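You operate a simulated robot arm through the tools that you are given. There is no shell and no other tool. Be economical: measure what you need, move in short steps, check, and stop when the job is done.

Carry out the task below with a simulated two-armed robot. There is one attempt and no reset: what you move stays moved.

TASK
Open the bench door, take the foam block from the upper shelf behind the bench door and put it on the lower shelf of the parts cart, then shut the door. Put the small tray on the top of the long bench away on the packing bench top. Take the lid switch on the top of the long bench and put it away on the shelf under the long bench. Put the 0.4 torque driver from the top of the long bench on the silver pulley on the top of pallet twenty-six. Pull the table drawer two open. Do these in any order. Set down upright: lid switch.

It is judged by the outcome, as a careful person would: the job done as asked, and still so three seconds after it is handed in. It fails if anything else is knocked over, pushed out of place, dropped, spilled or broken. Lids that push on must go on centred and level and be pressed home; caps that screw on are set level and turned clockwise until they are tight.

THE ROBOT
Two 7-joint arms with two-finger parallel grippers on one trunk, on a base that drives. Base frame: it is fixed to the floor where the robot stands at the start and does not move with it; the origin is under the middle of the robot, x ahead of it, y to its left, z up. Units: m, degrees, N and s.
The left shoulder is at the start at [0.07, 0.13, 1.031], the right one opposite. With the tool pointing down near the work surface each hand reaches from about 0.1 to 0.34 m from the robot's upright axis, wherever it stands, measured 20 degrees to its own side. Places, roughly: bench door [0.5, -0.1, 0.4]; foam block (6x12x6 cm) [0.6, 0, 0.5]; lid switch (5x4x5 cm) [-3.3, -3.5, 0.8]; lower shelf of the parts cart [0.4, 1.9, 0.2]; packing bench top [0.5, 0.3, 0.8]; pulley (6x6x3 cm) [-0.2, -4.2, 0.7]; shelf under the long bench [-2.8, -3.6, 0.4]; small tray (15x10x4 cm) [-3, -3.3, 0.8]; table drawer two [6.1, -6, 0.7]; torque driver [-3.25, -3.75, 1]. Payload 1.57 kg a hand.
Tool frame (each hand has its own): the origin (TCP) lies between the finger pads and is the grasp point; the fingertips stand 0.03 m ahead of it; z points along the fingers, y is the line along which they close. The gripper opens to 0.08 m. The fingers are 0.017 m wide and 0.012 m thick; the gripper's body (0.04 by 0.082 m) begins 0.08 m behind the TCP.
Orientation is that of the tool frame in the base frame, as a unit quaternion [w, x, y, z]. With the fingers straight down and closing along the base's y, the tool's x points along the base's -x, its y along +y and its z along -z.

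THE INTERFACE
- The arms move only by the tool send_rows. It takes "left_commands", "right_commands" or both (then of equal length, played together; a hand with none holds still); each is a list of rows, each a list of 3 entries, a list of its own where there are three numbers: the turn, a rotation vector about the tool's x, y, z in units of 8 degrees (1.0 is 8 degrees), then the shift along the tool's x, y, z in units of 50 mm (1.0 is 50 mm), then the closure, from 0 (fully open) to 1 (shut). In form: [[[ax, ay, az], [x, y, z], hand], ...]. A call has 1 to 10 rows; each row shifts and turns the commanded pose from where the row before left it, along the tool's axes as they then stand. A call with a number of a shift or a turn outside -1 to 1 is refused whole. A row lasts 0.2 s, in which the tool goes at most 0.05 m and 8.6 degrees; a call with a longer step from one row to the next is refused whole, and so is a gripper value outside its range. Where a pose cannot be reached the arm comes as near as it can. A force on the tool above 40 N (or 10 N above the force at the start of the call, whichever is more), or a blocked arm, ends the call early, and 0.2 s more pass. The fingers move at their own pace (about 0.108 m/s each) and stop on an object; they squeeze with about 31 N. The grip force told is the motor's: it shows also when the fingers shut on nothing. Time passes only in rows, and 0.2 s behind the last, so rows that do not move let the fingers close. It gives the time, the measured TCP pose, the force on the tool (base axes), the opening and the grip force at its end, in the units of the frame above (readings bear some noise), with the torque about the TCP (base axes, N m) and any sound that the robot's microphone picked up.
- Cameras (640 x 400 px; columns grow to the right, rows downward): "scene" is now at [0.1314, -0.0231, 1.2517]; the picture's right is [-0.29, -0.96, 0.00], its down [-0.64, 0.19, -0.75] and it looks along [0.72, -0.22, -0.66] (base axes); focal length 248 px, centre (320, 200). "left" rides on the left gripper at [0.072, 0.007, -0.122] in its tool frame; the picture's right is [-0.09, 1.00, 0.00], its down [-0.84, -0.08, -0.54] and it looks along [-0.54, -0.05, 0.84] (tool axes); focal length 238 px, centre (320, 200). "right" rides on the right gripper at [0.072, -0.007, -0.122] in its tool frame; the picture's right is [0.09, 1.00, 0.00], its down [-0.84, 0.08, -0.54] and it looks along [-0.54, 0.05, 0.84] (tool axes); focal length 238 px, centre (320, 200). There is no depth. A picture from a camera that has moved, and an enlarged one, comes with that camera's place and axes in the base frame and with its lens.
- camera(camera): a new picture of that camera. It takes no simulated time.
- raise_lower(by): slides the trunk up (or, below 0, down) by that many m; the arms and the scene camera ride with it, the base frame stays. It gives what a move gives, with no picture.
- base_move(legs): drives the robot by 1 to 6 legs, each [ahead, left, turn to the left] in m, m and degrees, along the robot's own axes; the way and the turn of a leg run together, so that a leg with both is an arc; at most 1.5 m and 180 degrees a leg. The arms and the cameras ride along, it lands a little off, and it stops where it bumps. It gives what a move gives.
- aim_head(pan, tilt): turns the head with the scene camera to pan (to the left, within 86 degrees either way) and tilt (down, from -29 to 69), counted from straight ahead of the robot. It gives what a move gives.
- inspect(camera, box): a new picture of the part [left, top, right, bottom] of that camera's present view, enlarged. It takes no simulated time.
- job_done(): hands the job in; it is judged then, once.

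Go step by step. Nothing tells you exact positions but the pictures and the camera data: compare them with the known pose of the tool, close in by small moves and look again before you grip or let go. The budget is 175 turns and 140 pictures, counting those below and the enlarged ones. Unless the task says otherwise, let go and move clear before handing in.

The tools are called as a command line: name --argument value ..., lists and objects as JSON in quotes. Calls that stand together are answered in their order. send_rows: Moves the arms, as the interface text tells. Its arguments: {"type":"object","properties":{"left_commands":{"type":"array","items":{"type":"array"}},"right_commands":{"type":"array","items":{"type":"array"}}},"required":[]} The other tools are called the same way: raise_lower (by) slides the trunk up or down; base_move (legs) drives the base; aim_head (pan, tilt) turns the head that bears the scene camera; camera (camera) takes a picture; inspect (camera, box) takes an enlarged picture of a part of a camera's view; job_done () hands the job in.

At the start:

```text
time: 0.0
left_position: [0.4353, 0.1278, 1.011]
left_tcp_rot: [0.0, 0.0, 1.0, 0.0]
left_wrist_force: [-0.5, 0.0, 0.1]
left_wrist_torque: [0.02, -0.05, 0.01]
left_finger_gap: 0.0802
left_grip_force: 0.0
right_position: [0.3941, -0.2135, 1.0704]
right_tcp_rot: [0.001, 0.0, 1.0, 0.0]
right_wrist_force: [0.5, 0.1, -0.2]
right_wrist_torque: [0.0, 0.0, 0.01]
right_finger_gap: 0.0801
right_grip_force: 0.1
trunk travel left (down, up): [-0.668, 0.272]
robot x, y, heading: [-0.0021, -0.0054, 0.0]
head pan, tilt: [-16.8, 41.7]
```

scene: 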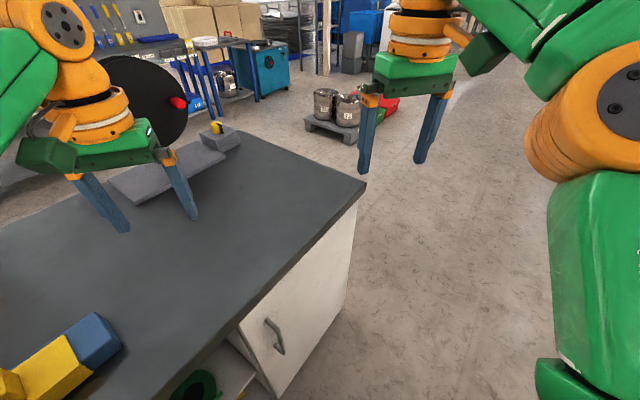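
right: 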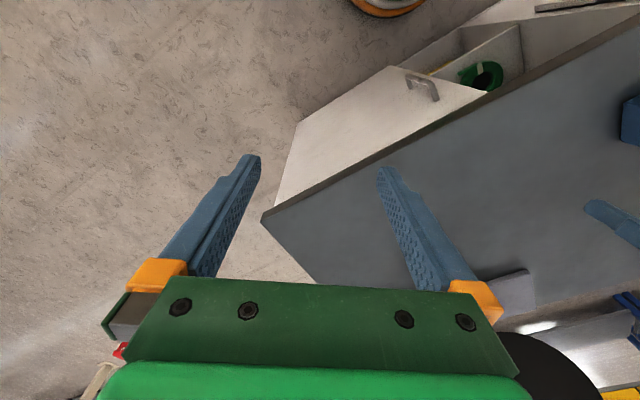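
left: 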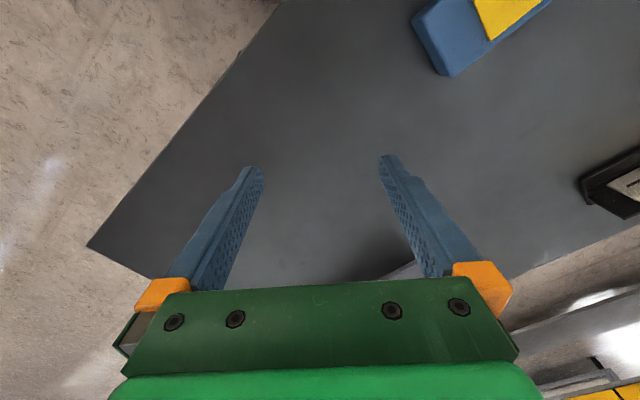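

I see the packing bench ahead, rotated, with a white door and a handle on its near-right side. I'll look around with the head to place things.

aim_head --pan 0 --tilt 60

camera --camera "scene"

aim_head --pan 60 --tilt 30

camera --camera "scene"

aim_head --pan -60 --tilt 20

camera --camera "scene"

```text
time: 0.8
left_position: [0.4368, 0.127, 1.0112]
left_tcp_rot: [0.0, 0.0, 1.0, 0.0]
left_wrist_force: [0.1, -0.3, 0.4]
left_wrist_torque: [-0.03, 0.01, 0.01]
left_finger_gap: 0.0801
left_grip_force: 0.1
right_position: [0.3939, -0.2137, 1.0713]
right_tcp_rot: [0.001, 0.0, 1.0, 0.0]
right_wrist_force: [-0.4, 0.1, -0.1]
right_wrist_torque: [-0.01, -0.02, -0.01]
right_finger_gap: 0.0799
right_grip_force: 0.1
trunk travel left (down, up): [-0.668, 0.272]
robot x, y, heading: [-0.0046, 0.0022, 0.3]
head pan, tilt: [0.0, 60.0]
```

```text
136 pictures are left
camera scene: at [0.1178, 0.0011, 1.2274], right [0.0, -1.0, 0.0], down [-0.87, 0.0, -0.5], along [0.5, 0.0, -0.87], focal length 248 px, centre (320, 200)
```

scene: 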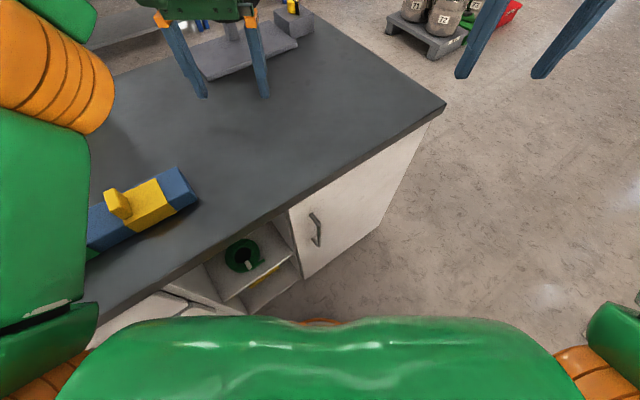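

```text
time: 2.1
left_position: [0.4369, 0.126, 1.0114]
left_tcp_rot: [0.0, -0.001, 1.0, -0.001]
left_wrist_force: [-0.8, 0.5, -0.3]
left_wrist_torque: [-0.02, -0.03, -0.01]
left_finger_gap: 0.08
left_grip_force: 0.1
right_position: [0.3945, -0.2134, 1.0711]
right_tcp_rot: [0.001, 0.0, 1.0, -0.001]
right_wrist_force: [0.3, -0.4, 0.1]
right_wrist_torque: [0.01, -0.02, -0.02]
right_finger_gap: 0.08
right_grip_force: 0.2
trunk travel left (down, up): [-0.668, 0.272]
robot x, y, heading: [0.0037, 0.0002, -0.3]
head pan, tilt: [60.0, 30.0]
```

```text
135 pictures are left
camera scene: at [0.0965, 0.0794, 1.2694], right [0.87, -0.5, 0.0], down [-0.25, -0.43, -0.87], along [0.43, 0.75, -0.5], focal length 248 px, centre (320, 200)
```

scene: 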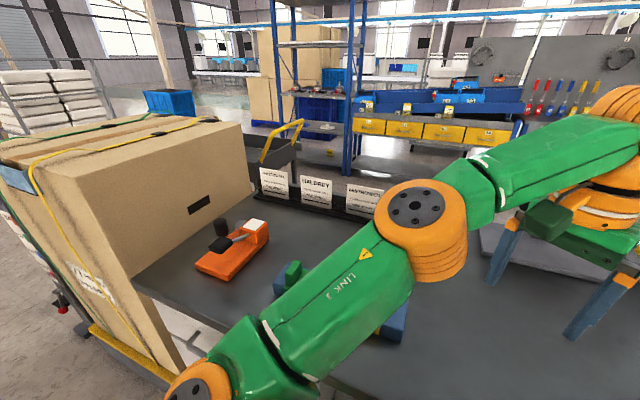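

```text
time: 4.1
left_position: [0.4365, 0.1276, 1.0114]
left_tcp_rot: [0.0, -0.001, 1.0, 0.0]
left_wrist_force: [-0.5, -0.2, -0.8]
left_wrist_torque: [0.01, 0.02, 0.01]
left_finger_gap: 0.0799
left_grip_force: 0.1
right_position: [0.3922, -0.2122, 1.0713]
right_tcp_rot: [0.001, -0.001, 1.0, 0.0]
right_wrist_force: [0.5, 0.5, -0.5]
right_wrist_torque: [-0.02, 0.02, 0.0]
right_finger_gap: 0.08
right_grip_force: 0.0
trunk travel left (down, up): [-0.668, 0.272]
robot x, y, heading: [-0.0007, -0.0037, 0.0]
head pan, tilt: [-60.0, 20.0]
```

```text
134 pictures are left
camera scene: at [0.0978, -0.0795, 1.2855], right [-0.87, -0.5, 0.0], down [-0.17, 0.3, -0.94], along [0.47, -0.81, -0.34], focal length 248 px, centre (320, 200)
```

scene: 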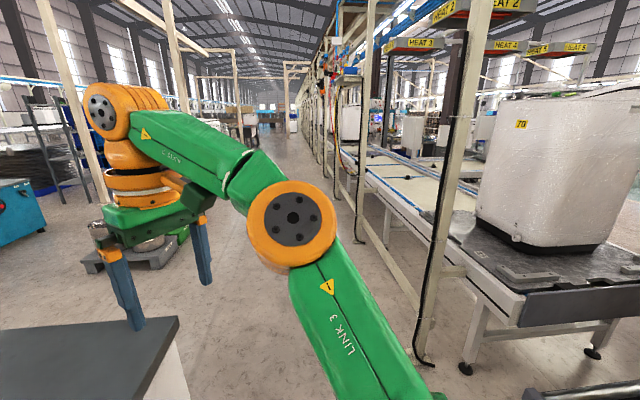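

The bench edge runs diagonally, about 0.36 m off, so I must turn about 34° left to face it. I'll turn, back up for arm room, then look again.

base_move --legs '[[0, 0, 34], [-0.3, 0, 0]]'

aim_head --pan -10 --tilt 50

camera --camera "scene"

```text
time: 7.8
left_position: [0.0478, 0.1847, 1.0104]
left_tcp_rot: [-0.001, -0.291, 0.957, 0.0]
left_wrist_force: [0.0, 0.3, 0.3]
left_wrist_torque: [0.0, 0.0, 0.01]
left_finger_gap: 0.0801
left_grip_force: 0.0
right_position: [0.2029, -0.1204, 1.0719]
right_tcp_rot: [-0.001, -0.291, 0.957, 0.0]
right_wrist_force: [0.0, 0.4, -0.1]
right_wrist_torque: [0.01, 0.04, 0.01]
right_finger_gap: 0.0799
right_grip_force: 0.0
trunk travel left (down, up): [-0.668, 0.272]
robot x, y, heading: [-0.2434, -0.1627, 33.7]
head pan, tilt: [-60.0, 20.0]
```

```text
time: 8.9
left_position: [0.0476, 0.1846, 1.0103]
left_tcp_rot: [0.001, -0.292, 0.956, -0.001]
left_wrist_force: [-0.5, -0.3, 0.4]
left_wrist_torque: [-0.02, -0.01, -0.02]
left_finger_gap: 0.0804
left_grip_force: 0.0
right_position: [0.2019, -0.1224, 1.0697]
right_tcp_rot: [0.0, -0.292, 0.957, 0.0]
right_wrist_force: [0.0, 0.1, -0.5]
right_wrist_torque: [0.0, -0.03, -0.01]
right_finger_gap: 0.0803
right_grip_force: 0.0
trunk travel left (down, up): [-0.668, 0.272]
robot x, y, heading: [-0.243, -0.1655, 33.8]
head pan, tilt: [-10.0, 50.0]
```

```text
133 pictures are left
camera scene: at [-0.1311, -0.1034, 1.24], right [0.4, -0.91, 0.0], down [-0.7, -0.31, -0.64], along [0.59, 0.26, -0.77], focal length 248 px, centre (320, 200)
```

scene: 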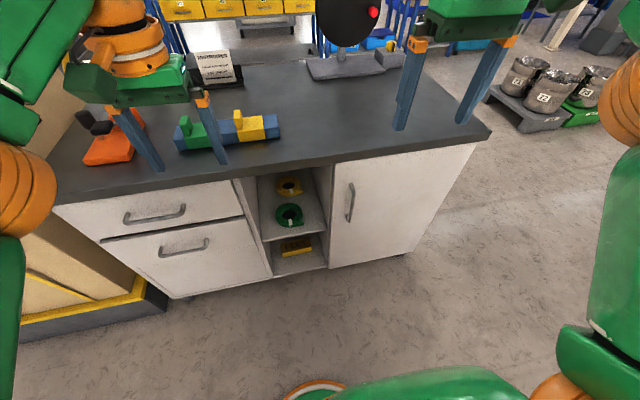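

The door handle is near (0.40, 0.016, 0.57), about 0.62 m ahead and 0.24 m right once squared up. I'll square up, lower the trunk and pitch the right hand forward.

base_move --legs '[[0, 0, 3]]'

raise_lower --by -0.3

send_rows --right_commands '[[[0, -1, 0], [0, 0, 0], 0], [[0, -1, 0], [0, 0, 0], 0], [[0, -1, 0], [0, 0, 0], 0], [[0, -1, 0], [0, 0, 0], 0], [[0, -1, 0], [0, 0, 0], 0], [[0, -1, 0], [0, 0, 0], 0], [[0, -1, 0], [0, 0, 0], 0], [[0, -1, 0], [0, 0, 0], 0], [[0, -1, 0], [0, 0, 0], 0], [[0, -1, 0], [0, 0, 0], 0]]'

send_rows --right_commands '[[[0, -1, 0], [1, 0, 0], 0], [[0, -0.25, 0], [1, 0, 0], 0], [[0, 0, 0], [1, 0, 0], 0], [[0, 0, 0], [1, 0, 0], 0]]'

camera --camera "right"

camera --camera "scene"

```text
time: 9.8
left_position: [0.0312, 0.1983, 1.0109]
left_tcp_rot: [0.0, -0.316, 0.949, 0.001]
left_wrist_force: [0.3, -0.4, 1.1]
left_wrist_torque: [0.03, 0.03, -0.03]
left_finger_gap: 0.0799
left_grip_force: 0.1
right_position: [0.1997, -0.0991, 1.0711]
right_tcp_rot: [-0.001, -0.315, 0.949, 0.001]
right_wrist_force: [0.4, 0.1, -1.1]
right_wrist_torque: [0.03, 0.0, -0.02]
right_finger_gap: 0.0801
right_grip_force: 0.1
trunk travel left (down, up): [-0.668, 0.272]
robot x, y, heading: [-0.2446, -0.1618, 36.7]
head pan, tilt: [-10.0, 50.0]
```

```text
time: 12.8
left_position: [0.0294, 0.1985, 0.7113]
left_tcp_rot: [0.0, -0.316, 0.949, 0.001]
left_wrist_force: [-0.6, 0.1, 0.6]
left_wrist_torque: [0.02, 0.02, 0.03]
left_finger_gap: 0.0801
left_grip_force: 0.2
right_position: [0.1987, -0.0985, 0.7706]
right_tcp_rot: [0.001, -0.316, 0.949, 0.0]
right_wrist_force: [0.3, 0.4, 0.1]
right_wrist_torque: [0.0, -0.03, -0.02]
right_finger_gap: 0.08
right_grip_force: 0.1
trunk travel left (down, up): [-0.368, 0.572]
robot x, y, heading: [-0.2463, -0.1642, 36.6]
head pan, tilt: [-10.0, 50.0]
```

```text
time: 14.9
left_position: [0.0307, 0.1995, 0.7111]
left_tcp_rot: [0.0, -0.316, 0.949, 0.0]
left_wrist_force: [-0.2, 0.8, 0.2]
left_wrist_torque: [-0.03, 0.0, 0.0]
left_finger_gap: 0.0803
left_grip_force: 0.0
right_position: [0.2229, -0.0887, 0.7892]
right_tcp_rot: [0.61, -0.241, 0.727, 0.203]
right_wrist_force: [0.2, 0.8, -0.5]
right_wrist_torque: [0.02, 0.06, -0.01]
right_finger_gap: 0.0799
right_grip_force: 0.0
right hand out of reach, approached as far as the arm can: row 9, 10
trunk travel left (down, up): [-0.368, 0.572]
robot x, y, heading: [-0.2433, -0.1651, 36.8]
head pan, tilt: [-10.0, 50.0]
```

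```text
time: 15.9
left_position: [0.0293, 0.2002, 0.7108]
left_tcp_rot: [-0.001, -0.316, 0.949, 0.0]
left_wrist_force: [0.5, -0.3, -0.6]
left_wrist_torque: [0.04, 0.01, 0.01]
left_finger_gap: 0.0801
left_grip_force: 0.0
right_position: [0.2495, -0.0829, 0.7463]
right_tcp_rot: [0.649, -0.23, 0.692, 0.216]
right_wrist_force: [0.6, 1.3, -0.4]
right_wrist_torque: [0.0, 0.01, -0.02]
right_finger_gap: 0.0799
right_grip_force: 0.1
right hand out of reach, approached as far as the arm can: row 1, 2, 3, 4
trunk travel left (down, up): [-0.368, 0.572]
robot x, y, heading: [-0.2433, -0.1664, 36.9]
head pan, tilt: [-10.0, 50.0]
```

```text
132 pictures are left
camera right: at [0.1523, -0.1641, 0.6818], right [-0.6, 0.79, -0.09], down [-0.44, -0.23, 0.87], along [0.67, 0.56, 0.49], focal length 238 px, centre (320, 200)
```

right: 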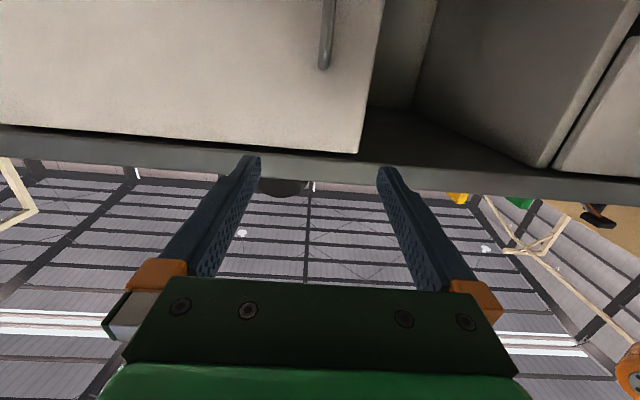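

```text
131 pictures are left
camera scene: at [-0.1346, -0.0976, 0.94], right [0.45, -0.89, 0.0], down [-0.68, -0.35, -0.64], along [0.57, 0.29, -0.77], focal length 248 px, centre (320, 200)
```

scene: 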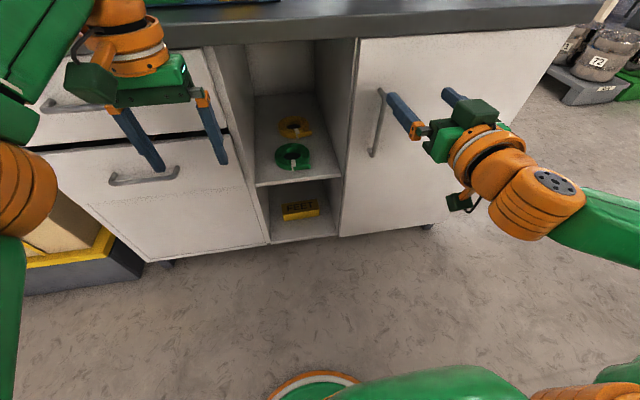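

The vertical handle spans z 0.50–0.67 at about (0.398, 0.018); the hand already points along the door normal. I'll move forward and see where the commanded pose lies.

send_rows --right_commands '[[[0, 0, 0], [0, 0, 1], 0], [[0, 0, 0], [0, 0, 1], 0]]'

camera --camera "scene"

```text
time: 16.6
left_position: [0.03, 0.1995, 0.7105]
left_tcp_rot: [0.0, -0.316, 0.949, 0.0]
left_wrist_force: [-1.0, 0.4, 0.3]
left_wrist_torque: [-0.02, 0.01, 0.02]
left_finger_gap: 0.0799
left_grip_force: 0.1
right_position: [0.3297, -0.0229, 0.7424]
right_tcp_rot: [0.649, -0.23, 0.693, 0.216]
right_wrist_force: [-0.2, 0.8, 0.6]
right_wrist_torque: [0.05, 0.0, -0.01]
right_finger_gap: 0.08
right_grip_force: 0.0
trunk travel left (down, up): [-0.368, 0.572]
robot x, y, heading: [-0.2422, -0.163, 36.8]
head pan, tilt: [-10.0, 50.0]
```

```text
130 pictures are left
camera scene: at [-0.1341, -0.097, 0.9398], right [0.45, -0.89, 0.0], down [-0.68, -0.35, -0.64], along [0.57, 0.29, -0.77], focal length 248 px, centre (320, 200)
```

scene: 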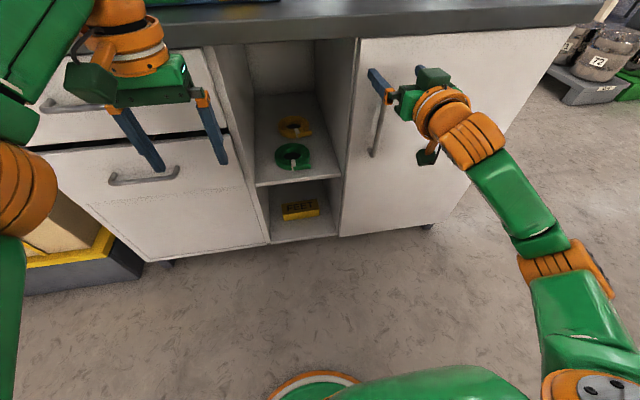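

The hand now sits about 8 cm short of the handle but too high. I'll lower it 15 cm.

send_rows --right_commands '[[[0, -0.45, 0], [1, 0, 0], 0], [[0, 0, 0], [1, 0, 0], 0], [[0, 0, 0], [1, 0, 0], 0]]'

camera --camera "right"

camera --camera "scene"

```text
time: 17.4
left_position: [0.0285, 0.1986, 0.7119]
left_tcp_rot: [-0.001, -0.317, 0.949, 0.0]
left_wrist_force: [0.4, -0.1, -0.4]
left_wrist_torque: [-0.01, -0.01, 0.02]
left_finger_gap: 0.08
left_grip_force: 0.1
right_position: [0.3297, -0.0228, 0.7432]
right_tcp_rot: [0.649, -0.23, 0.692, 0.216]
right_wrist_force: [0.2, -1.1, -0.1]
right_wrist_torque: [0.02, 0.0, -0.04]
right_finger_gap: 0.08
right_grip_force: 0.1
right hand out of reach, approached as far as the arm can: row 1, 2, 3
trunk travel left (down, up): [-0.368, 0.572]
robot x, y, heading: [-0.2449, -0.1654, 36.8]
head pan, tilt: [-10.0, 50.0]
```

```text
129 pictures are left
camera right: at [0.2331, -0.1048, 0.6769], right [-0.6, 0.79, -0.09], down [-0.44, -0.23, 0.87], along [0.67, 0.56, 0.49], focal length 238 px, centre (320, 200)
```

right: 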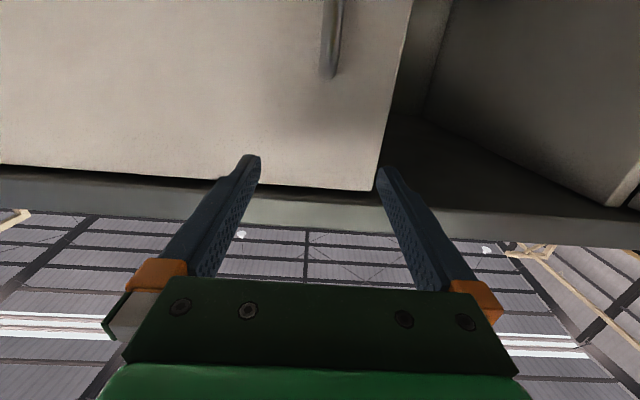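

```text
128 pictures are left
camera scene: at [-0.1344, -0.0976, 0.9399], right [0.45, -0.89, 0.0], down [-0.68, -0.35, -0.64], along [0.57, 0.29, -0.77], focal length 248 px, centre (320, 200)
```

scene: 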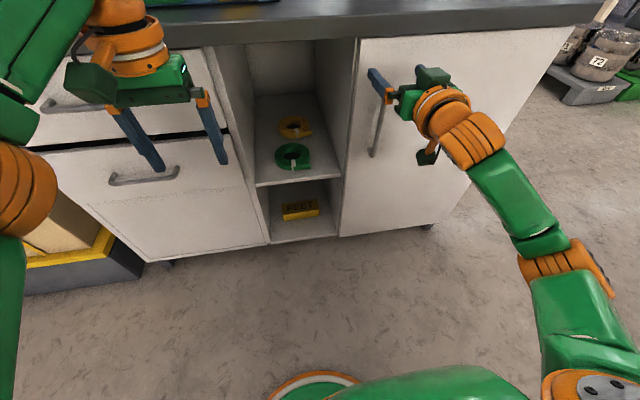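

The wrist is at its pitch limit, so I'll lower the trunk instead.

raise_lower --by -0.15

inspect --camera "scene" --box '[280, 0, 480, 125]'

camera --camera "right"

```text
time: 19.1
left_position: [0.0292, 0.1997, 0.5597]
left_tcp_rot: [-0.001, -0.316, 0.949, 0.0]
left_wrist_force: [-0.3, -0.2, 0.8]
left_wrist_torque: [0.02, 0.02, 0.0]
left_finger_gap: 0.0801
left_grip_force: 0.1
right_position: [0.3309, -0.0229, 0.592]
right_tcp_rot: [0.65, -0.229, 0.692, 0.215]
right_wrist_force: [0.4, -0.5, 0.4]
right_wrist_torque: [-0.03, 0.0, 0.01]
right_finger_gap: 0.0798
right_grip_force: 0.1
trunk travel left (down, up): [-0.218, 0.722]
robot x, y, heading: [-0.2486, -0.1662, 37.0]
head pan, tilt: [-10.0, 50.0]
```

```text
3.20 times, centred on (380, 62) of scene
camera zoom: at [-0.1345, -0.0977, 0.79], right [0.45, -0.89, 0.0], down [-0.68, -0.35, -0.64], along [0.57, 0.29, -0.77], focal length 794 px, centre (128, 640)
```

zoom: 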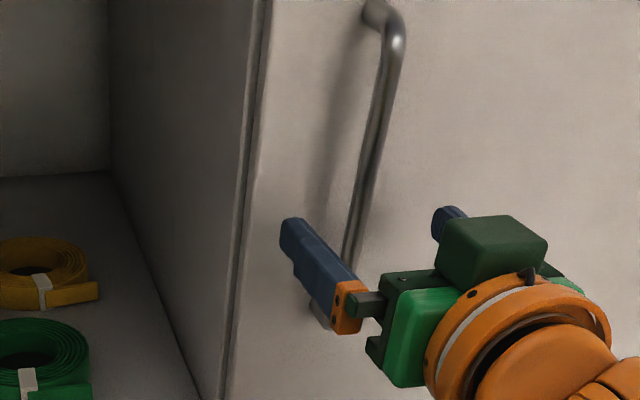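

```text
126 pictures are left
camera right: at [0.2331, -0.1048, 0.527], right [-0.6, 0.79, -0.09], down [-0.44, -0.23, 0.87], along [0.67, 0.56, 0.49], focal length 238 px, centre (320, 200)
```

right: 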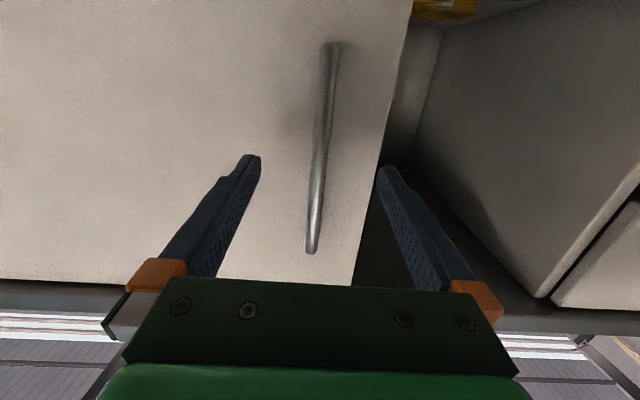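

The handle is centred between the fingers. I'll advance 5 cm and check.

send_rows --right_commands '[[[0, 0, 0], [0, 0, 0.5], 0], [[0, 0, 0], [0, 0, 0.5], 0]]'

inspect --camera "scene" --box '[280, 0, 480, 125]'

camera --camera "right"

```text
time: 19.7
left_position: [0.0292, 0.1983, 0.5629]
left_tcp_rot: [0.001, -0.316, 0.949, 0.0]
left_wrist_force: [0.2, -0.5, -0.5]
left_wrist_torque: [0.03, 0.01, -0.01]
left_finger_gap: 0.08
left_grip_force: 0.0
right_position: [0.367, 0.0029, 0.5891]
right_tcp_rot: [0.648, -0.23, 0.693, 0.217]
right_wrist_force: [-27.3, -16.9, -12.1]
right_wrist_torque: [0.17, 0.29, -1.25]
right_finger_gap: 0.0771
right_grip_force: 0.0
trunk travel left (down, up): [-0.218, 0.722]
robot x, y, heading: [-0.2443, -0.1617, 36.4]
head pan, tilt: [-10.0, 50.0]
```

```text
3.20 times, centred on (380, 62) of scene
camera zoom: at [-0.1367, -0.1003, 0.7902], right [0.45, -0.89, 0.0], down [-0.68, -0.34, -0.65], along [0.58, 0.29, -0.76], focal length 794 px, centre (128, 640)
```

zoom: 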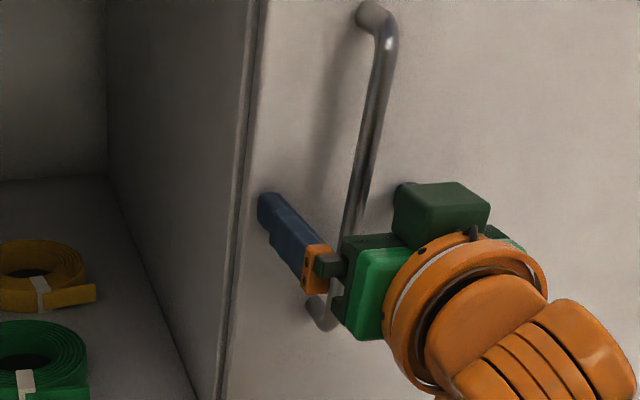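

```text
124 pictures are left
camera right: at [0.2713, -0.0785, 0.5242], right [-0.6, 0.79, -0.09], down [-0.43, -0.23, 0.87], along [0.67, 0.56, 0.48], focal length 238 px, centre (320, 200)
```

right: 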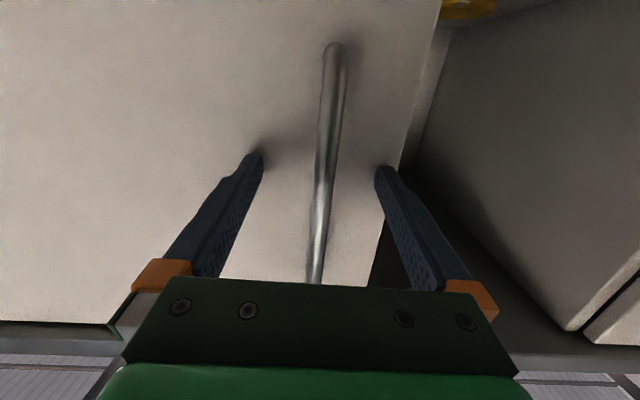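

Fingertips touch the door with the bar between them. I'll back off a touch and close on the handle.

send_rows --right_commands '[[[0, 0, 0], [0, 0, -0.1], 0], [[0, 0, 0], [0, 0, 0], 1], [[0, 0, 0], [0, 0, 0], 1], [[0, 0, 0], [0, 0, 0], 1]]'

base_move --legs '[[-0.069, -0.006, 0]]'

camera --camera "scene"

```text
time: 20.7
left_position: [0.0273, 0.2004, 0.5606]
left_tcp_rot: [0.0, -0.317, 0.949, -0.001]
left_wrist_force: [0.2, -0.5, 0.0]
left_wrist_torque: [0.0, 0.04, 0.01]
left_finger_gap: 0.08
left_grip_force: 0.0
right_position: [0.3661, 0.0034, 0.5897]
right_tcp_rot: [0.648, -0.232, 0.691, 0.218]
right_wrist_force: [-4.1, 4.7, -0.7]
right_wrist_torque: [0.4, -0.45, 0.11]
right_finger_gap: 0.0119
right_grip_force: 29.1
right hand out of reach, approached as far as the arm can: row 1
trunk travel left (down, up): [-0.218, 0.722]
robot x, y, heading: [-0.2465, -0.1616, 37.0]
head pan, tilt: [-10.0, 50.0]
```

```text
time: 21.7
left_position: [-0.0203, 0.1517, 0.5623]
left_tcp_rot: [0.0, -0.316, 0.949, 0.002]
left_wrist_force: [0.1, -0.6, 0.4]
left_wrist_torque: [0.07, -0.01, -0.01]
left_finger_gap: 0.0799
left_grip_force: 0.0
right_position: [0.3185, -0.049, 0.589]
right_tcp_rot: [0.649, -0.227, 0.693, 0.216]
right_wrist_force: [18.9, -15.6, 9.6]
right_wrist_torque: [-0.64, 0.48, -0.01]
right_finger_gap: 0.0117
right_grip_force: 29.0
trunk travel left (down, up): [-0.218, 0.722]
robot x, y, heading: [-0.2969, -0.209, 36.8]
head pan, tilt: [-10.0, 50.0]
```

```text
123 pictures are left
camera scene: at [-0.184, -0.1464, 0.7902], right [0.45, -0.89, 0.0], down [-0.69, -0.34, -0.64], along [0.57, 0.29, -0.77], focal length 248 px, centre (320, 200)
```

scene: 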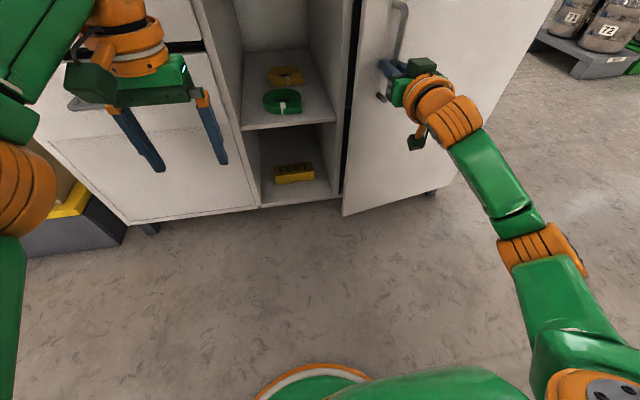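

The door is opening. I'll continue along the arc.

base_move --legs '[[-0.067, -0.018, 0], [-0.063, -0.03, 0]]'

camera --camera "scene"

```text
time: 23.0
left_position: [-0.0642, 0.0934, 0.5606]
left_tcp_rot: [-0.002, -0.313, 0.95, 0.0]
left_wrist_force: [0.7, 0.0, -0.2]
left_wrist_torque: [0.01, 0.0, -0.02]
left_finger_gap: 0.08
left_grip_force: 0.1
right_position: [0.2778, -0.112, 0.5876]
right_tcp_rot: [0.652, -0.224, 0.694, 0.208]
right_wrist_force: [3.0, -1.4, -2.9]
right_wrist_torque: [0.1, -0.24, -0.04]
right_finger_gap: 0.0118
right_grip_force: 29.0
trunk travel left (down, up): [-0.218, 0.722]
robot x, y, heading: [-0.3383, -0.2702, 36.3]
head pan, tilt: [-10.0, 50.0]
stopped in leg 2: the force on the tool passed its limit at 44 N (the readings are from after the stop); the commanded pose is now the measured one
```

```text
122 pictures are left
camera scene: at [-0.2283, -0.2029, 0.7897], right [0.44, -0.9, 0.0], down [-0.69, -0.34, -0.64], along [0.57, 0.29, -0.77], focal length 248 px, centre (320, 200)
```

scene: 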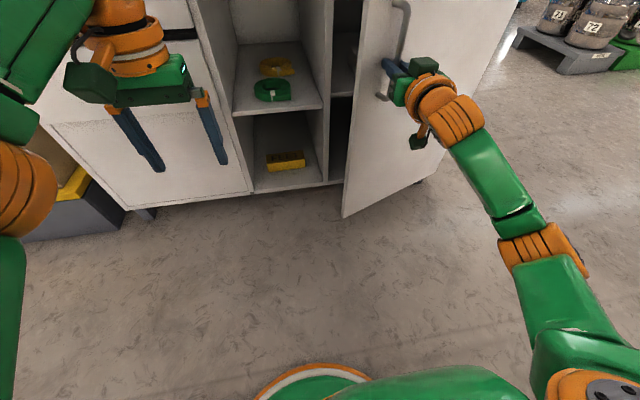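

Force limit tripped; I'll continue by swinging the robot itself around the hinge so the hand turns with the door.

base_move --legs '[[-0.05, -0.06, 5], [-0.05, -0.06, 5], [-0.05, -0.06, 5]]'

camera --camera "scene"

```text
time: 24.4
left_position: [-0.0988, 0.0271, 0.5597]
left_tcp_rot: [-0.001, -0.361, 0.932, 0.0]
left_wrist_force: [-0.5, 0.2, 0.3]
left_wrist_torque: [-0.04, 0.02, 0.02]
left_finger_gap: 0.08
left_grip_force: 0.1
right_position: [0.2628, -0.1461, 0.5886]
right_tcp_rot: [0.641, -0.255, 0.684, 0.236]
right_wrist_force: [2.7, -0.8, -5.9]
right_wrist_torque: [0.08, 0.0, -0.09]
right_finger_gap: 0.0116
right_grip_force: 29.3
trunk travel left (down, up): [-0.218, 0.722]
robot x, y, heading: [-0.3368, -0.3636, 42.1]
head pan, tilt: [-10.0, 50.0]
stopped in leg 2: the force on the tool passed its limit at 41 N (the readings are from after the stop); the commanded pose is now the measured one
```

```text
121 pictures are left
camera scene: at [-0.2338, -0.2839, 0.7897], right [0.53, -0.85, 0.0], down [-0.65, -0.41, -0.64], along [0.54, 0.34, -0.77], focal length 248 px, centre (320, 200)
```

scene: 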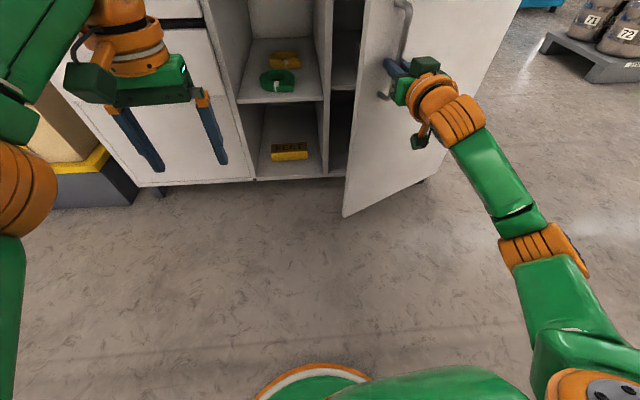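

Door is open roughly 27°. I'll release the handle, back out, go around the door's edge and push it from the inside.

send_rows --right_commands '[[[0, 0, 0], [0, 0, 0], 0], [[0, 0, 0], [0, 0, 0], 0], [[0, 0, 0], [0, 0, 0], 0]]'

base_move --legs '[[-0.1, 0, 0], [0, 0.2, -5]]'

send_rows --right_commands '[[[0, 0, 0], [0, 0, 0], 1], [[0, 0, 0], [0, 0, 0], 1], [[0, 0, 0], [0, 0, 0], 1]]'

camera --camera "scene"

```text
time: 25.2
left_position: [-0.1003, 0.0264, 0.5602]
left_tcp_rot: [0.0, -0.36, 0.933, 0.0]
left_wrist_force: [0.4, 0.1, 0.0]
left_wrist_torque: [0.01, -0.02, 0.03]
left_finger_gap: 0.0799
left_grip_force: 0.0
right_position: [0.261, -0.1454, 0.5912]
right_tcp_rot: [0.643, -0.256, 0.682, 0.238]
right_wrist_force: [0.3, -0.2, -0.3]
right_wrist_torque: [-0.06, 0.01, -0.01]
right_finger_gap: 0.08
right_grip_force: 0.0
trunk travel left (down, up): [-0.218, 0.722]
robot x, y, heading: [-0.3388, -0.3618, 42.1]
head pan, tilt: [-10.0, 50.0]
```

```text
time: 27.6
left_position: [-0.268, 0.0905, 0.5594]
left_tcp_rot: [0.0, -0.318, 0.948, 0.0]
left_wrist_force: [0.1, -0.2, -0.6]
left_wrist_torque: [0.0, 0.01, 0.01]
left_finger_gap: 0.0801
left_grip_force: 0.0
right_position: [0.0783, -0.1128, 0.5909]
right_tcp_rot: [0.653, -0.225, 0.693, 0.209]
right_wrist_force: [-1.1, 0.4, 0.0]
right_wrist_torque: [-0.02, 0.02, 0.03]
right_finger_gap: 0.0799
right_grip_force: 0.0
trunk travel left (down, up): [-0.218, 0.722]
robot x, y, heading: [-0.5391, -0.2722, 36.9]
head pan, tilt: [-10.0, 50.0]
```

```text
time: 28.4
left_position: [-0.266, 0.0905, 0.5598]
left_tcp_rot: [-0.001, -0.319, 0.948, 0.001]
left_wrist_force: [0.6, 0.8, 0.1]
left_wrist_torque: [-0.02, 0.02, 0.02]
left_finger_gap: 0.0801
left_grip_force: 0.1
right_position: [0.0785, -0.1137, 0.5908]
right_tcp_rot: [0.653, -0.225, 0.693, 0.209]
right_wrist_force: [0.5, 0.9, 0.1]
right_wrist_torque: [-0.01, 0.03, -0.02]
right_finger_gap: 0.0
right_grip_force: 21.4
trunk travel left (down, up): [-0.218, 0.722]
robot x, y, heading: [-0.5381, -0.2738, 36.9]
head pan, tilt: [-10.0, 50.0]
```

```text
120 pictures are left
camera scene: at [-0.429, -0.2078, 0.7899], right [0.46, -0.89, 0.0], down [-0.68, -0.35, -0.64], along [0.57, 0.29, -0.77], focal length 248 px, centre (320, 200)
```

scene: 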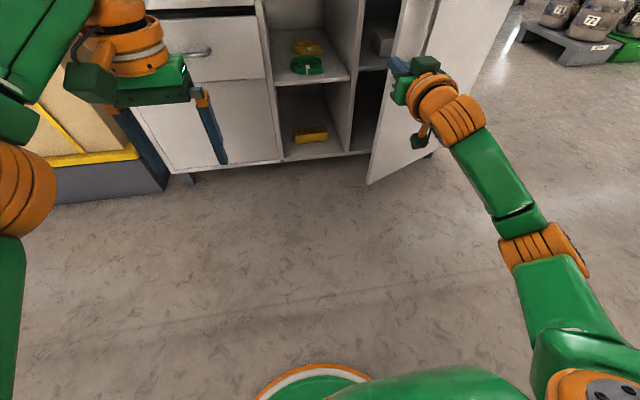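

I can see the grey foam block on the upper shelf. The hand is left of the door's edge; I'll drive forward 0.22 then sweep right.

base_move --legs '[[0.22, 0, 0], [0, -0.15, 0]]'

camera --camera "scene"

```text
time: 30.7
left_position: [-0.0549, 0.1788, 0.561]
left_tcp_rot: [0.0, -0.323, 0.946, 0.0]
left_wrist_force: [-0.3, -0.1, -0.4]
left_wrist_torque: [0.01, -0.01, 0.02]
left_finger_gap: 0.08
left_grip_force: 0.1
right_position: [0.2836, -0.0143, 0.5915]
right_tcp_rot: [0.65, -0.235, 0.688, 0.222]
right_wrist_force: [-4.6, 1.8, 2.4]
right_wrist_torque: [-0.09, 0.04, -0.25]
right_finger_gap: 0.0
right_grip_force: 21.1
trunk travel left (down, up): [-0.218, 0.722]
robot x, y, heading: [-0.3249, -0.1879, 37.2]
head pan, tilt: [-10.0, 50.0]
stopped in leg 2: the force on the tool passed its limit at 79 N (the readings are from after the stop); the commanded pose is now the measured one
```

```text
119 pictures are left
camera scene: at [-0.2162, -0.1202, 0.7901], right [0.46, -0.89, 0.0], down [-0.68, -0.35, -0.64], along [0.57, 0.3, -0.77], focal length 248 px, centre (320, 200)
```

scene: 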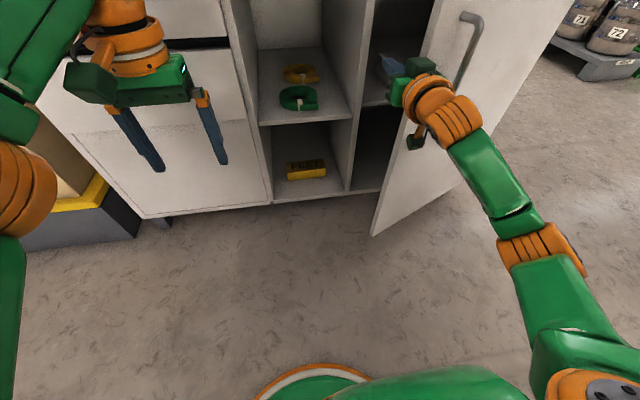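

The hand touches the door edge. I'll push it with the arm, gently to the right.

send_rows --right_commands '[[[0, 0, 0], [0, -0.3, 0], 1], [[0, 0, 0], [0, -0.3, 0], 1], [[0, 0, 0], [0, -0.3, 0], 1], [[0, 0, 0], [0, -0.3, 0], 1], [[0, 0, 0], [0, -0.3, 0], 1], [[0, 0, 0], [0, -0.3, 0], 1], [[0, 0, 0], [0, -0.3, 0], 1], [[0, 0, 0], [0, -0.3, 0], 1], [[0, 0, 0], [0, -0.3, 0], 1], [[0, 0, 0], [0, -0.3, 0], 1]]'

camera --camera "scene"

```text
time: 31.1
left_position: [-0.0602, 0.181, 0.5607]
left_tcp_rot: [0.002, -0.324, 0.946, 0.0]
left_wrist_force: [-0.7, 0.3, -0.2]
left_wrist_torque: [0.03, -0.01, 0.0]
left_finger_gap: 0.08
left_grip_force: 0.0
right_position: [0.2824, -0.0134, 0.5913]
right_tcp_rot: [0.647, -0.241, 0.686, 0.23]
right_wrist_force: [-10.8, 6.5, 2.7]
right_wrist_torque: [-0.23, 0.0, -0.79]
right_finger_gap: 0.0
right_grip_force: 21.3
trunk travel left (down, up): [-0.218, 0.722]
robot x, y, heading: [-0.327, -0.1823, 37.7]
head pan, tilt: [-10.0, 50.0]
stopped in row 1 (right hand): the force on the tool passed its limit at 48 N (the readings are from after the stop); the commanded pose is now the measured one
```

```text
118 pictures are left
camera scene: at [-0.2186, -0.1191, 0.7904], right [0.47, -0.88, 0.0], down [-0.68, -0.36, -0.64], along [0.57, 0.3, -0.76], focal length 248 px, centre (320, 200)
```

scene: 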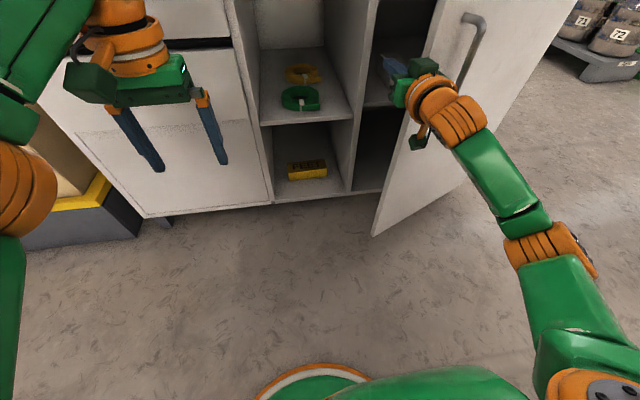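

Pushing sideways on the edge is useless at this angle. Better: drop a downward-pointing right hand behind the open part of the door from above (it protrudes past the countertop) and pull back. I'll back off and re-pose the hand.

base_move --legs '[[0, 0.04, 0], [-0.3, 0, 0]]'

send_rows --right_commands '[[[0, 1, 0], [0.0, 0, -0.4], 1], [[0, 1, 0], [0.06, 0, -0.4], 1], [[0, 1, 0], [0.11, 0, -0.38], 1], [[0, 1, 0], [0.16, 0, -0.37], 1], [[0, 1, 0], [0.21, 0, -0.34], 1], [[0, 1, 0], [0.26, 0, -0.31], 1], [[0, 1, 0], [0.3, 0, -0.27], 1], [[0, 1, 0], [0.33, 0, -0.22], 1], [[0, 1, 0], [0.36, 0, -0.17], 1], [[0, 1, 0], [0.38, 0, -0.12], 1]]' --left_commands '[[[0, 0, 0], [0, 0, -0.5], 0], [[0, 0, 0], [0, 0, -0.5], 0], [[0, 0, 0], [0, 0, -0.5], 0], [[0, 0, 0], [0, 0, -0.5], 0], [[0, 0, 0], [0, 0, -0.5], 0], [[0, 0, 0], [0, 0, -0.5], 0], [[0, 0, 0], [0, 0, -0.5], 0], [[0, 0, 0], [0, 0, 0], 0], [[0, 0, 0], [0, 0, 0], 0], [[0, 0, 0], [0, 0, 0], 0]]'

raise_lower --by 0.3

camera --camera "scene"

```text
time: 33.6
left_position: [-0.2323, 0.0241, 0.5594]
left_tcp_rot: [0.0, -0.274, 0.962, 0.0]
left_wrist_force: [1.2, -0.8, 0.0]
left_wrist_torque: [0.06, 0.16, -0.03]
left_finger_gap: 0.0798
left_grip_force: 0.1
right_position: [0.089, -0.2073, 0.5884]
right_tcp_rot: [0.656, -0.202, 0.7, 0.195]
right_wrist_force: [0.5, -0.6, 0.5]
right_wrist_torque: [-0.04, 0.07, 0.07]
right_finger_gap: 0.0
right_grip_force: 20.7
trunk travel left (down, up): [-0.218, 0.722]
robot x, y, heading: [-0.536, -0.3128, 31.6]
head pan, tilt: [-10.0, 50.0]
```

```text
time: 35.8
left_position: [-0.265, 0.0001, 0.6268]
left_tcp_rot: [0.001, -0.274, 0.962, 0.0]
left_wrist_force: [0.7, -0.3, -0.4]
left_wrist_torque: [0.01, 0.03, -0.01]
left_finger_gap: 0.08
left_grip_force: 0.0
left hand out of reach, approached as far as the arm can: row 1, 2, 3, 4, 5, 6, 7
right_position: [-0.0809, -0.3154, 0.603]
right_tcp_rot: [0.053, -0.281, 0.958, 0.02]
right_wrist_force: [-0.5, -0.5, 0.4]
right_wrist_torque: [0.01, 0.01, 0.02]
right_finger_gap: 0.0001
right_grip_force: 21.2
trunk travel left (down, up): [-0.218, 0.722]
robot x, y, heading: [-0.5357, -0.3149, 31.9]
head pan, tilt: [-10.0, 50.0]
```

```text
time: 38.8
left_position: [-0.2647, 0.0013, 0.927]
left_tcp_rot: [0.0, -0.274, 0.962, 0.001]
left_wrist_force: [-0.6, 0.0, 0.0]
left_wrist_torque: [0.01, 0.01, -0.03]
left_finger_gap: 0.0798
left_grip_force: 0.0
right_position: [-0.0782, -0.315, 0.9022]
right_tcp_rot: [0.052, -0.281, 0.958, 0.019]
right_wrist_force: [0.6, 0.1, -0.2]
right_wrist_torque: [-0.04, 0.03, -0.01]
right_finger_gap: 0.0001
right_grip_force: 21.5
trunk travel left (down, up): [-0.518, 0.422]
robot x, y, heading: [-0.5406, -0.3142, 31.7]
head pan, tilt: [-10.0, 50.0]
```

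```text
117 pictures are left
camera scene: at [-0.4216, -0.2576, 1.0899], right [0.37, -0.93, 0.0], down [-0.71, -0.28, -0.64], along [0.6, 0.24, -0.77], focal length 248 px, centre (320, 200)
```

scene: 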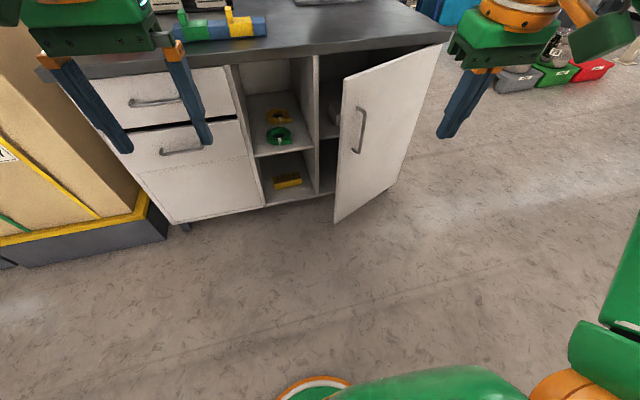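

Door top edge is at z≈0.77, its free edge at n≈0.17. I'll bring the right hand above the gap between the door and countertop.

base_move --legs '[[0, 0, 5], [0.4, -0.07, 0]]'

aim_head --pan -20 --tilt 60

camera --camera "scene"

camera --camera "right"

```text
time: 39.6
left_position: [-0.2696, 0.0071, 0.9267]
left_tcp_rot: [0.0, -0.281, 0.96, 0.0]
left_wrist_force: [0.0, 0.1, 0.5]
left_wrist_torque: [-0.01, -0.01, -0.01]
left_finger_gap: 0.0801
left_grip_force: 0.1
right_position: [-0.0801, -0.3063, 0.9029]
right_tcp_rot: [0.053, -0.288, 0.956, 0.02]
right_wrist_force: [-0.2, 0.0, 0.1]
right_wrist_torque: [0.01, -0.04, 0.03]
right_finger_gap: 0.0003
right_grip_force: 21.7
trunk travel left (down, up): [-0.518, 0.422]
robot x, y, heading: [-0.5352, -0.3121, 32.6]
head pan, tilt: [-10.0, 50.0]
stopped in leg 1: the robot was blocked; the commanded pose is now the measured one
```

```text
time: 40.3
left_position: [-0.2681, 0.0068, 0.9276]
left_tcp_rot: [0.001, -0.28, 0.96, 0.001]
left_wrist_force: [-0.3, 0.0, 0.0]
left_wrist_torque: [0.0, 0.01, 0.04]
left_finger_gap: 0.0801
left_grip_force: 0.1
right_position: [-0.081, -0.3075, 0.9014]
right_tcp_rot: [0.053, -0.288, 0.956, 0.02]
right_wrist_force: [-0.7, 0.3, 0.0]
right_wrist_torque: [-0.01, 0.01, -0.01]
right_finger_gap: 0.0
right_grip_force: 20.9
trunk travel left (down, up): [-0.518, 0.422]
robot x, y, heading: [-0.5363, -0.3131, 32.3]
head pan, tilt: [-20.0, 60.0]
```

```text
116 pictures are left
camera scene: at [-0.4281, -0.2694, 1.0774], right [0.22, -0.98, 0.0], down [-0.85, -0.19, -0.5], along [0.49, 0.11, -0.87], focal length 248 px, centre (320, 200)
```

scene: 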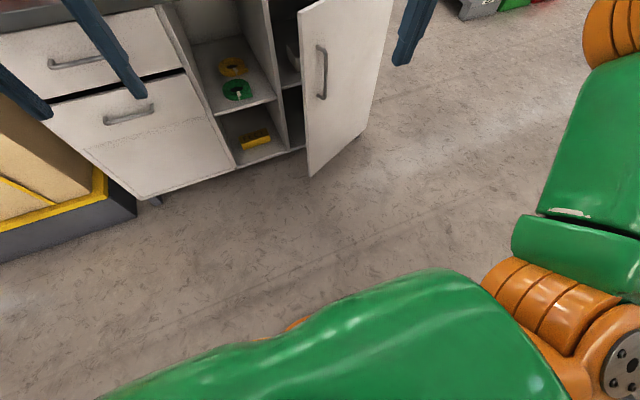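

```text
115 pictures are left
camera right: at [-0.1462, -0.3611, 1.0135], right [-0.63, 0.78, 0.0], down [0.6, 0.49, 0.63], along [0.5, 0.39, -0.77], focal length 238 px, centre (320, 200)
```

right: 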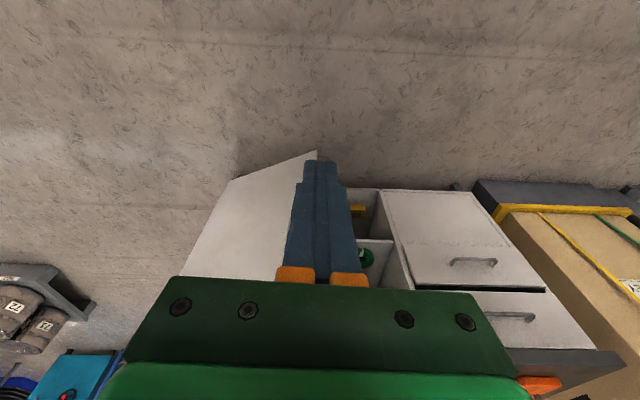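

The base is blocked from turning (probably something behind me). I'll drive forward first, then turn.

base_move --legs '[[0.2, 0, 0], [0, 0, 4.5]]'

```text
time: 42.4
left_position: [-0.1239, 0.1348, 0.9283]
left_tcp_rot: [0.001, -0.317, 0.948, 0.0]
left_wrist_force: [-0.6, 0.4, 0.5]
left_wrist_torque: [-0.01, 0.04, -0.02]
left_finger_gap: 0.0799
left_grip_force: 0.0
right_position: [0.0901, -0.1633, 0.9019]
right_tcp_rot: [0.052, -0.324, 0.944, 0.021]
right_wrist_force: [0.2, -0.8, -0.3]
right_wrist_torque: [0.02, -0.02, 0.0]
right_finger_gap: 0.0
right_grip_force: 21.3
trunk travel left (down, up): [-0.518, 0.422]
robot x, y, heading: [-0.3646, -0.2, 37.1]
head pan, tilt: [-20.0, 60.0]
```

base_move --legs '[[0.28, -0.055, 0]]'

camera --camera "right"

camera --camera "scene"

```text
time: 44.4
left_position: [0.1347, 0.2584, 0.9275]
left_tcp_rot: [0.002, -0.316, 0.949, 0.001]
left_wrist_force: [-0.6, -0.4, 0.6]
left_wrist_torque: [0.01, 0.03, -0.02]
left_finger_gap: 0.0799
left_grip_force: 0.1
right_position: [0.3464, -0.0408, 0.9014]
right_tcp_rot: [0.053, -0.322, 0.945, 0.022]
right_wrist_force: [-0.1, 0.7, 0.2]
right_wrist_torque: [-0.02, 0.05, 0.0]
right_finger_gap: 0.0
right_grip_force: 21.5
trunk travel left (down, up): [-0.518, 0.422]
robot x, y, heading: [-0.1085, -0.076, 36.8]
head pan, tilt: [-20.0, 60.0]
```

```text
114 pictures are left
camera right: at [0.2839, -0.0994, 1.0136], right [-0.68, 0.73, 0.0], down [0.56, 0.53, 0.63], along [0.47, 0.43, -0.77], focal length 238 px, centre (320, 200)
```

right: 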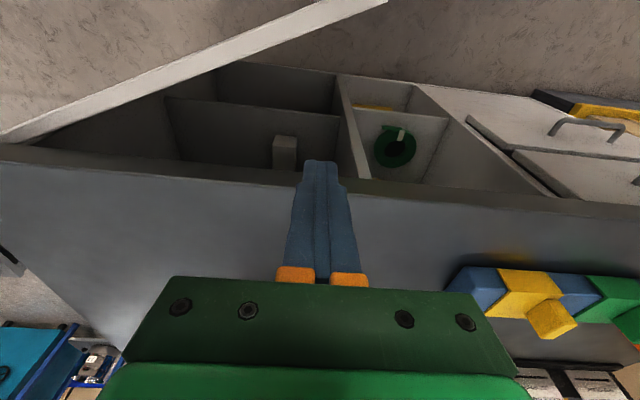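

```text
113 pictures are left
camera scene: at [-0.0038, -0.0285, 1.0774], right [0.29, -0.96, 0.0], down [-0.83, -0.25, -0.5], along [0.48, 0.14, -0.87], focal length 248 px, centre (320, 200)
```

scene: 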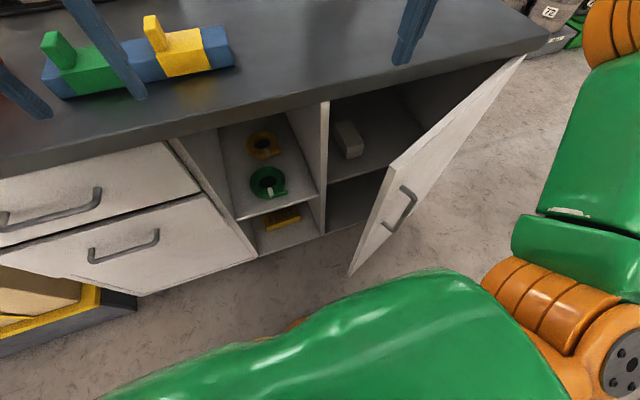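

The finger is above the gap between door and countertop. I'll level and lower it about 17 cm behind the door.

send_rows --right_commands '[[[0, 0.8, 0], [0.3, 0, 0], 1], [[0, 0, 0], [0, 0, 0.85], 1], [[0, 0, 0], [0, 0, 0.85], 1], [[0, 0, 0], [0, 0, 0.85], 1], [[0, 0, 0], [0, 0, 0.85], 1]]'

camera --camera "scene"

```text
time: 45.6
left_position: [0.1356, 0.2587, 0.9275]
left_tcp_rot: [0.001, -0.316, 0.949, 0.001]
left_wrist_force: [0.3, 0.2, -0.5]
left_wrist_torque: [0.02, -0.02, 0.02]
left_finger_gap: 0.0801
left_grip_force: 0.1
right_position: [0.3371, -0.0481, 0.7306]
right_tcp_rot: [0.0, -0.323, 0.946, 0.004]
right_wrist_force: [0.3, -0.2, 0.0]
right_wrist_torque: [0.04, -0.01, -0.01]
right_finger_gap: 0.0
right_grip_force: 21.3
trunk travel left (down, up): [-0.518, 0.422]
robot x, y, heading: [-0.109, -0.0786, 36.6]
head pan, tilt: [-20.0, 60.0]
```

```text
112 pictures are left
camera scene: at [-0.0031, -0.0286, 1.0773], right [0.29, -0.96, 0.0], down [-0.83, -0.25, -0.5], along [0.48, 0.14, -0.87], focal length 248 px, centre (320, 200)
```

scene: 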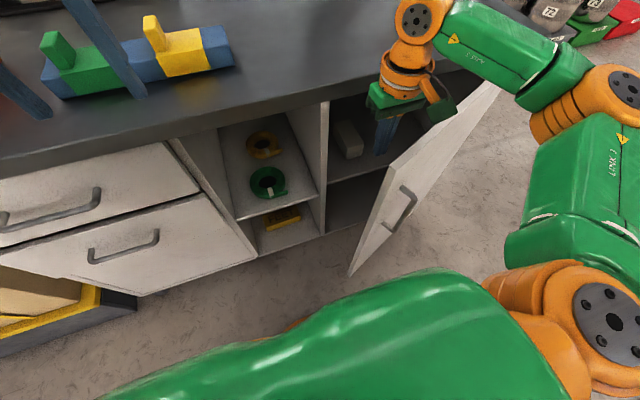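

Finger is behind the door. Now I'll pull back and right to swing it open.

send_rows --right_commands '[[[0, 0, 0], [0.4, -0.36, 0], 1], [[0, 0, 0], [0.4, -0.36, 0], 1], [[0, 0, 0], [0.4, -0.36, 0], 1], [[0, 0, 0], [0.4, -0.36, 0], 1], [[0, 0, 0], [0.4, -0.36, 0], 1], [[0, 0, 0], [0.4, -0.36, 0], 1], [[0, 0, 0], [0.4, -0.36, 0], 1], [[0, 0, 0], [0.4, -0.36, 0], 1], [[0, 0, 0], [0.4, -0.36, 0], 1], [[0, 0, 0], [0.4, -0.36, 0], 1]]'

camera --camera "scene"

```text
time: 47.8
left_position: [0.1348, 0.2576, 0.9283]
left_tcp_rot: [0.002, -0.316, 0.949, 0.001]
left_wrist_force: [-0.4, 0.1, -1.2]
left_wrist_torque: [-0.01, 0.02, 0.03]
left_finger_gap: 0.08
left_grip_force: 0.0
right_position: [0.2937, -0.2624, 0.7278]
right_tcp_rot: [-0.001, -0.315, 0.949, 0.006]
right_wrist_force: [0.1, 0.4, 0.1]
right_wrist_torque: [-0.02, 0.0, 0.02]
right_finger_gap: 0.0
right_grip_force: 21.8
right hand out of reach, approached as far as the arm can: row 9, 10
trunk travel left (down, up): [-0.518, 0.422]
robot x, y, heading: [-0.1087, -0.0792, 36.9]
head pan, tilt: [-20.0, 60.0]
```

```text
111 pictures are left
camera scene: at [-0.0039, -0.0287, 1.0774], right [0.29, -0.96, 0.0], down [-0.83, -0.25, -0.5], along [0.48, 0.14, -0.87], focal length 248 px, centre (320, 200)
```

scene: 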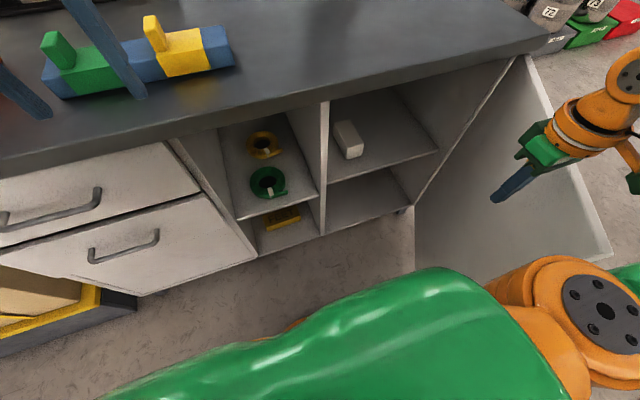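

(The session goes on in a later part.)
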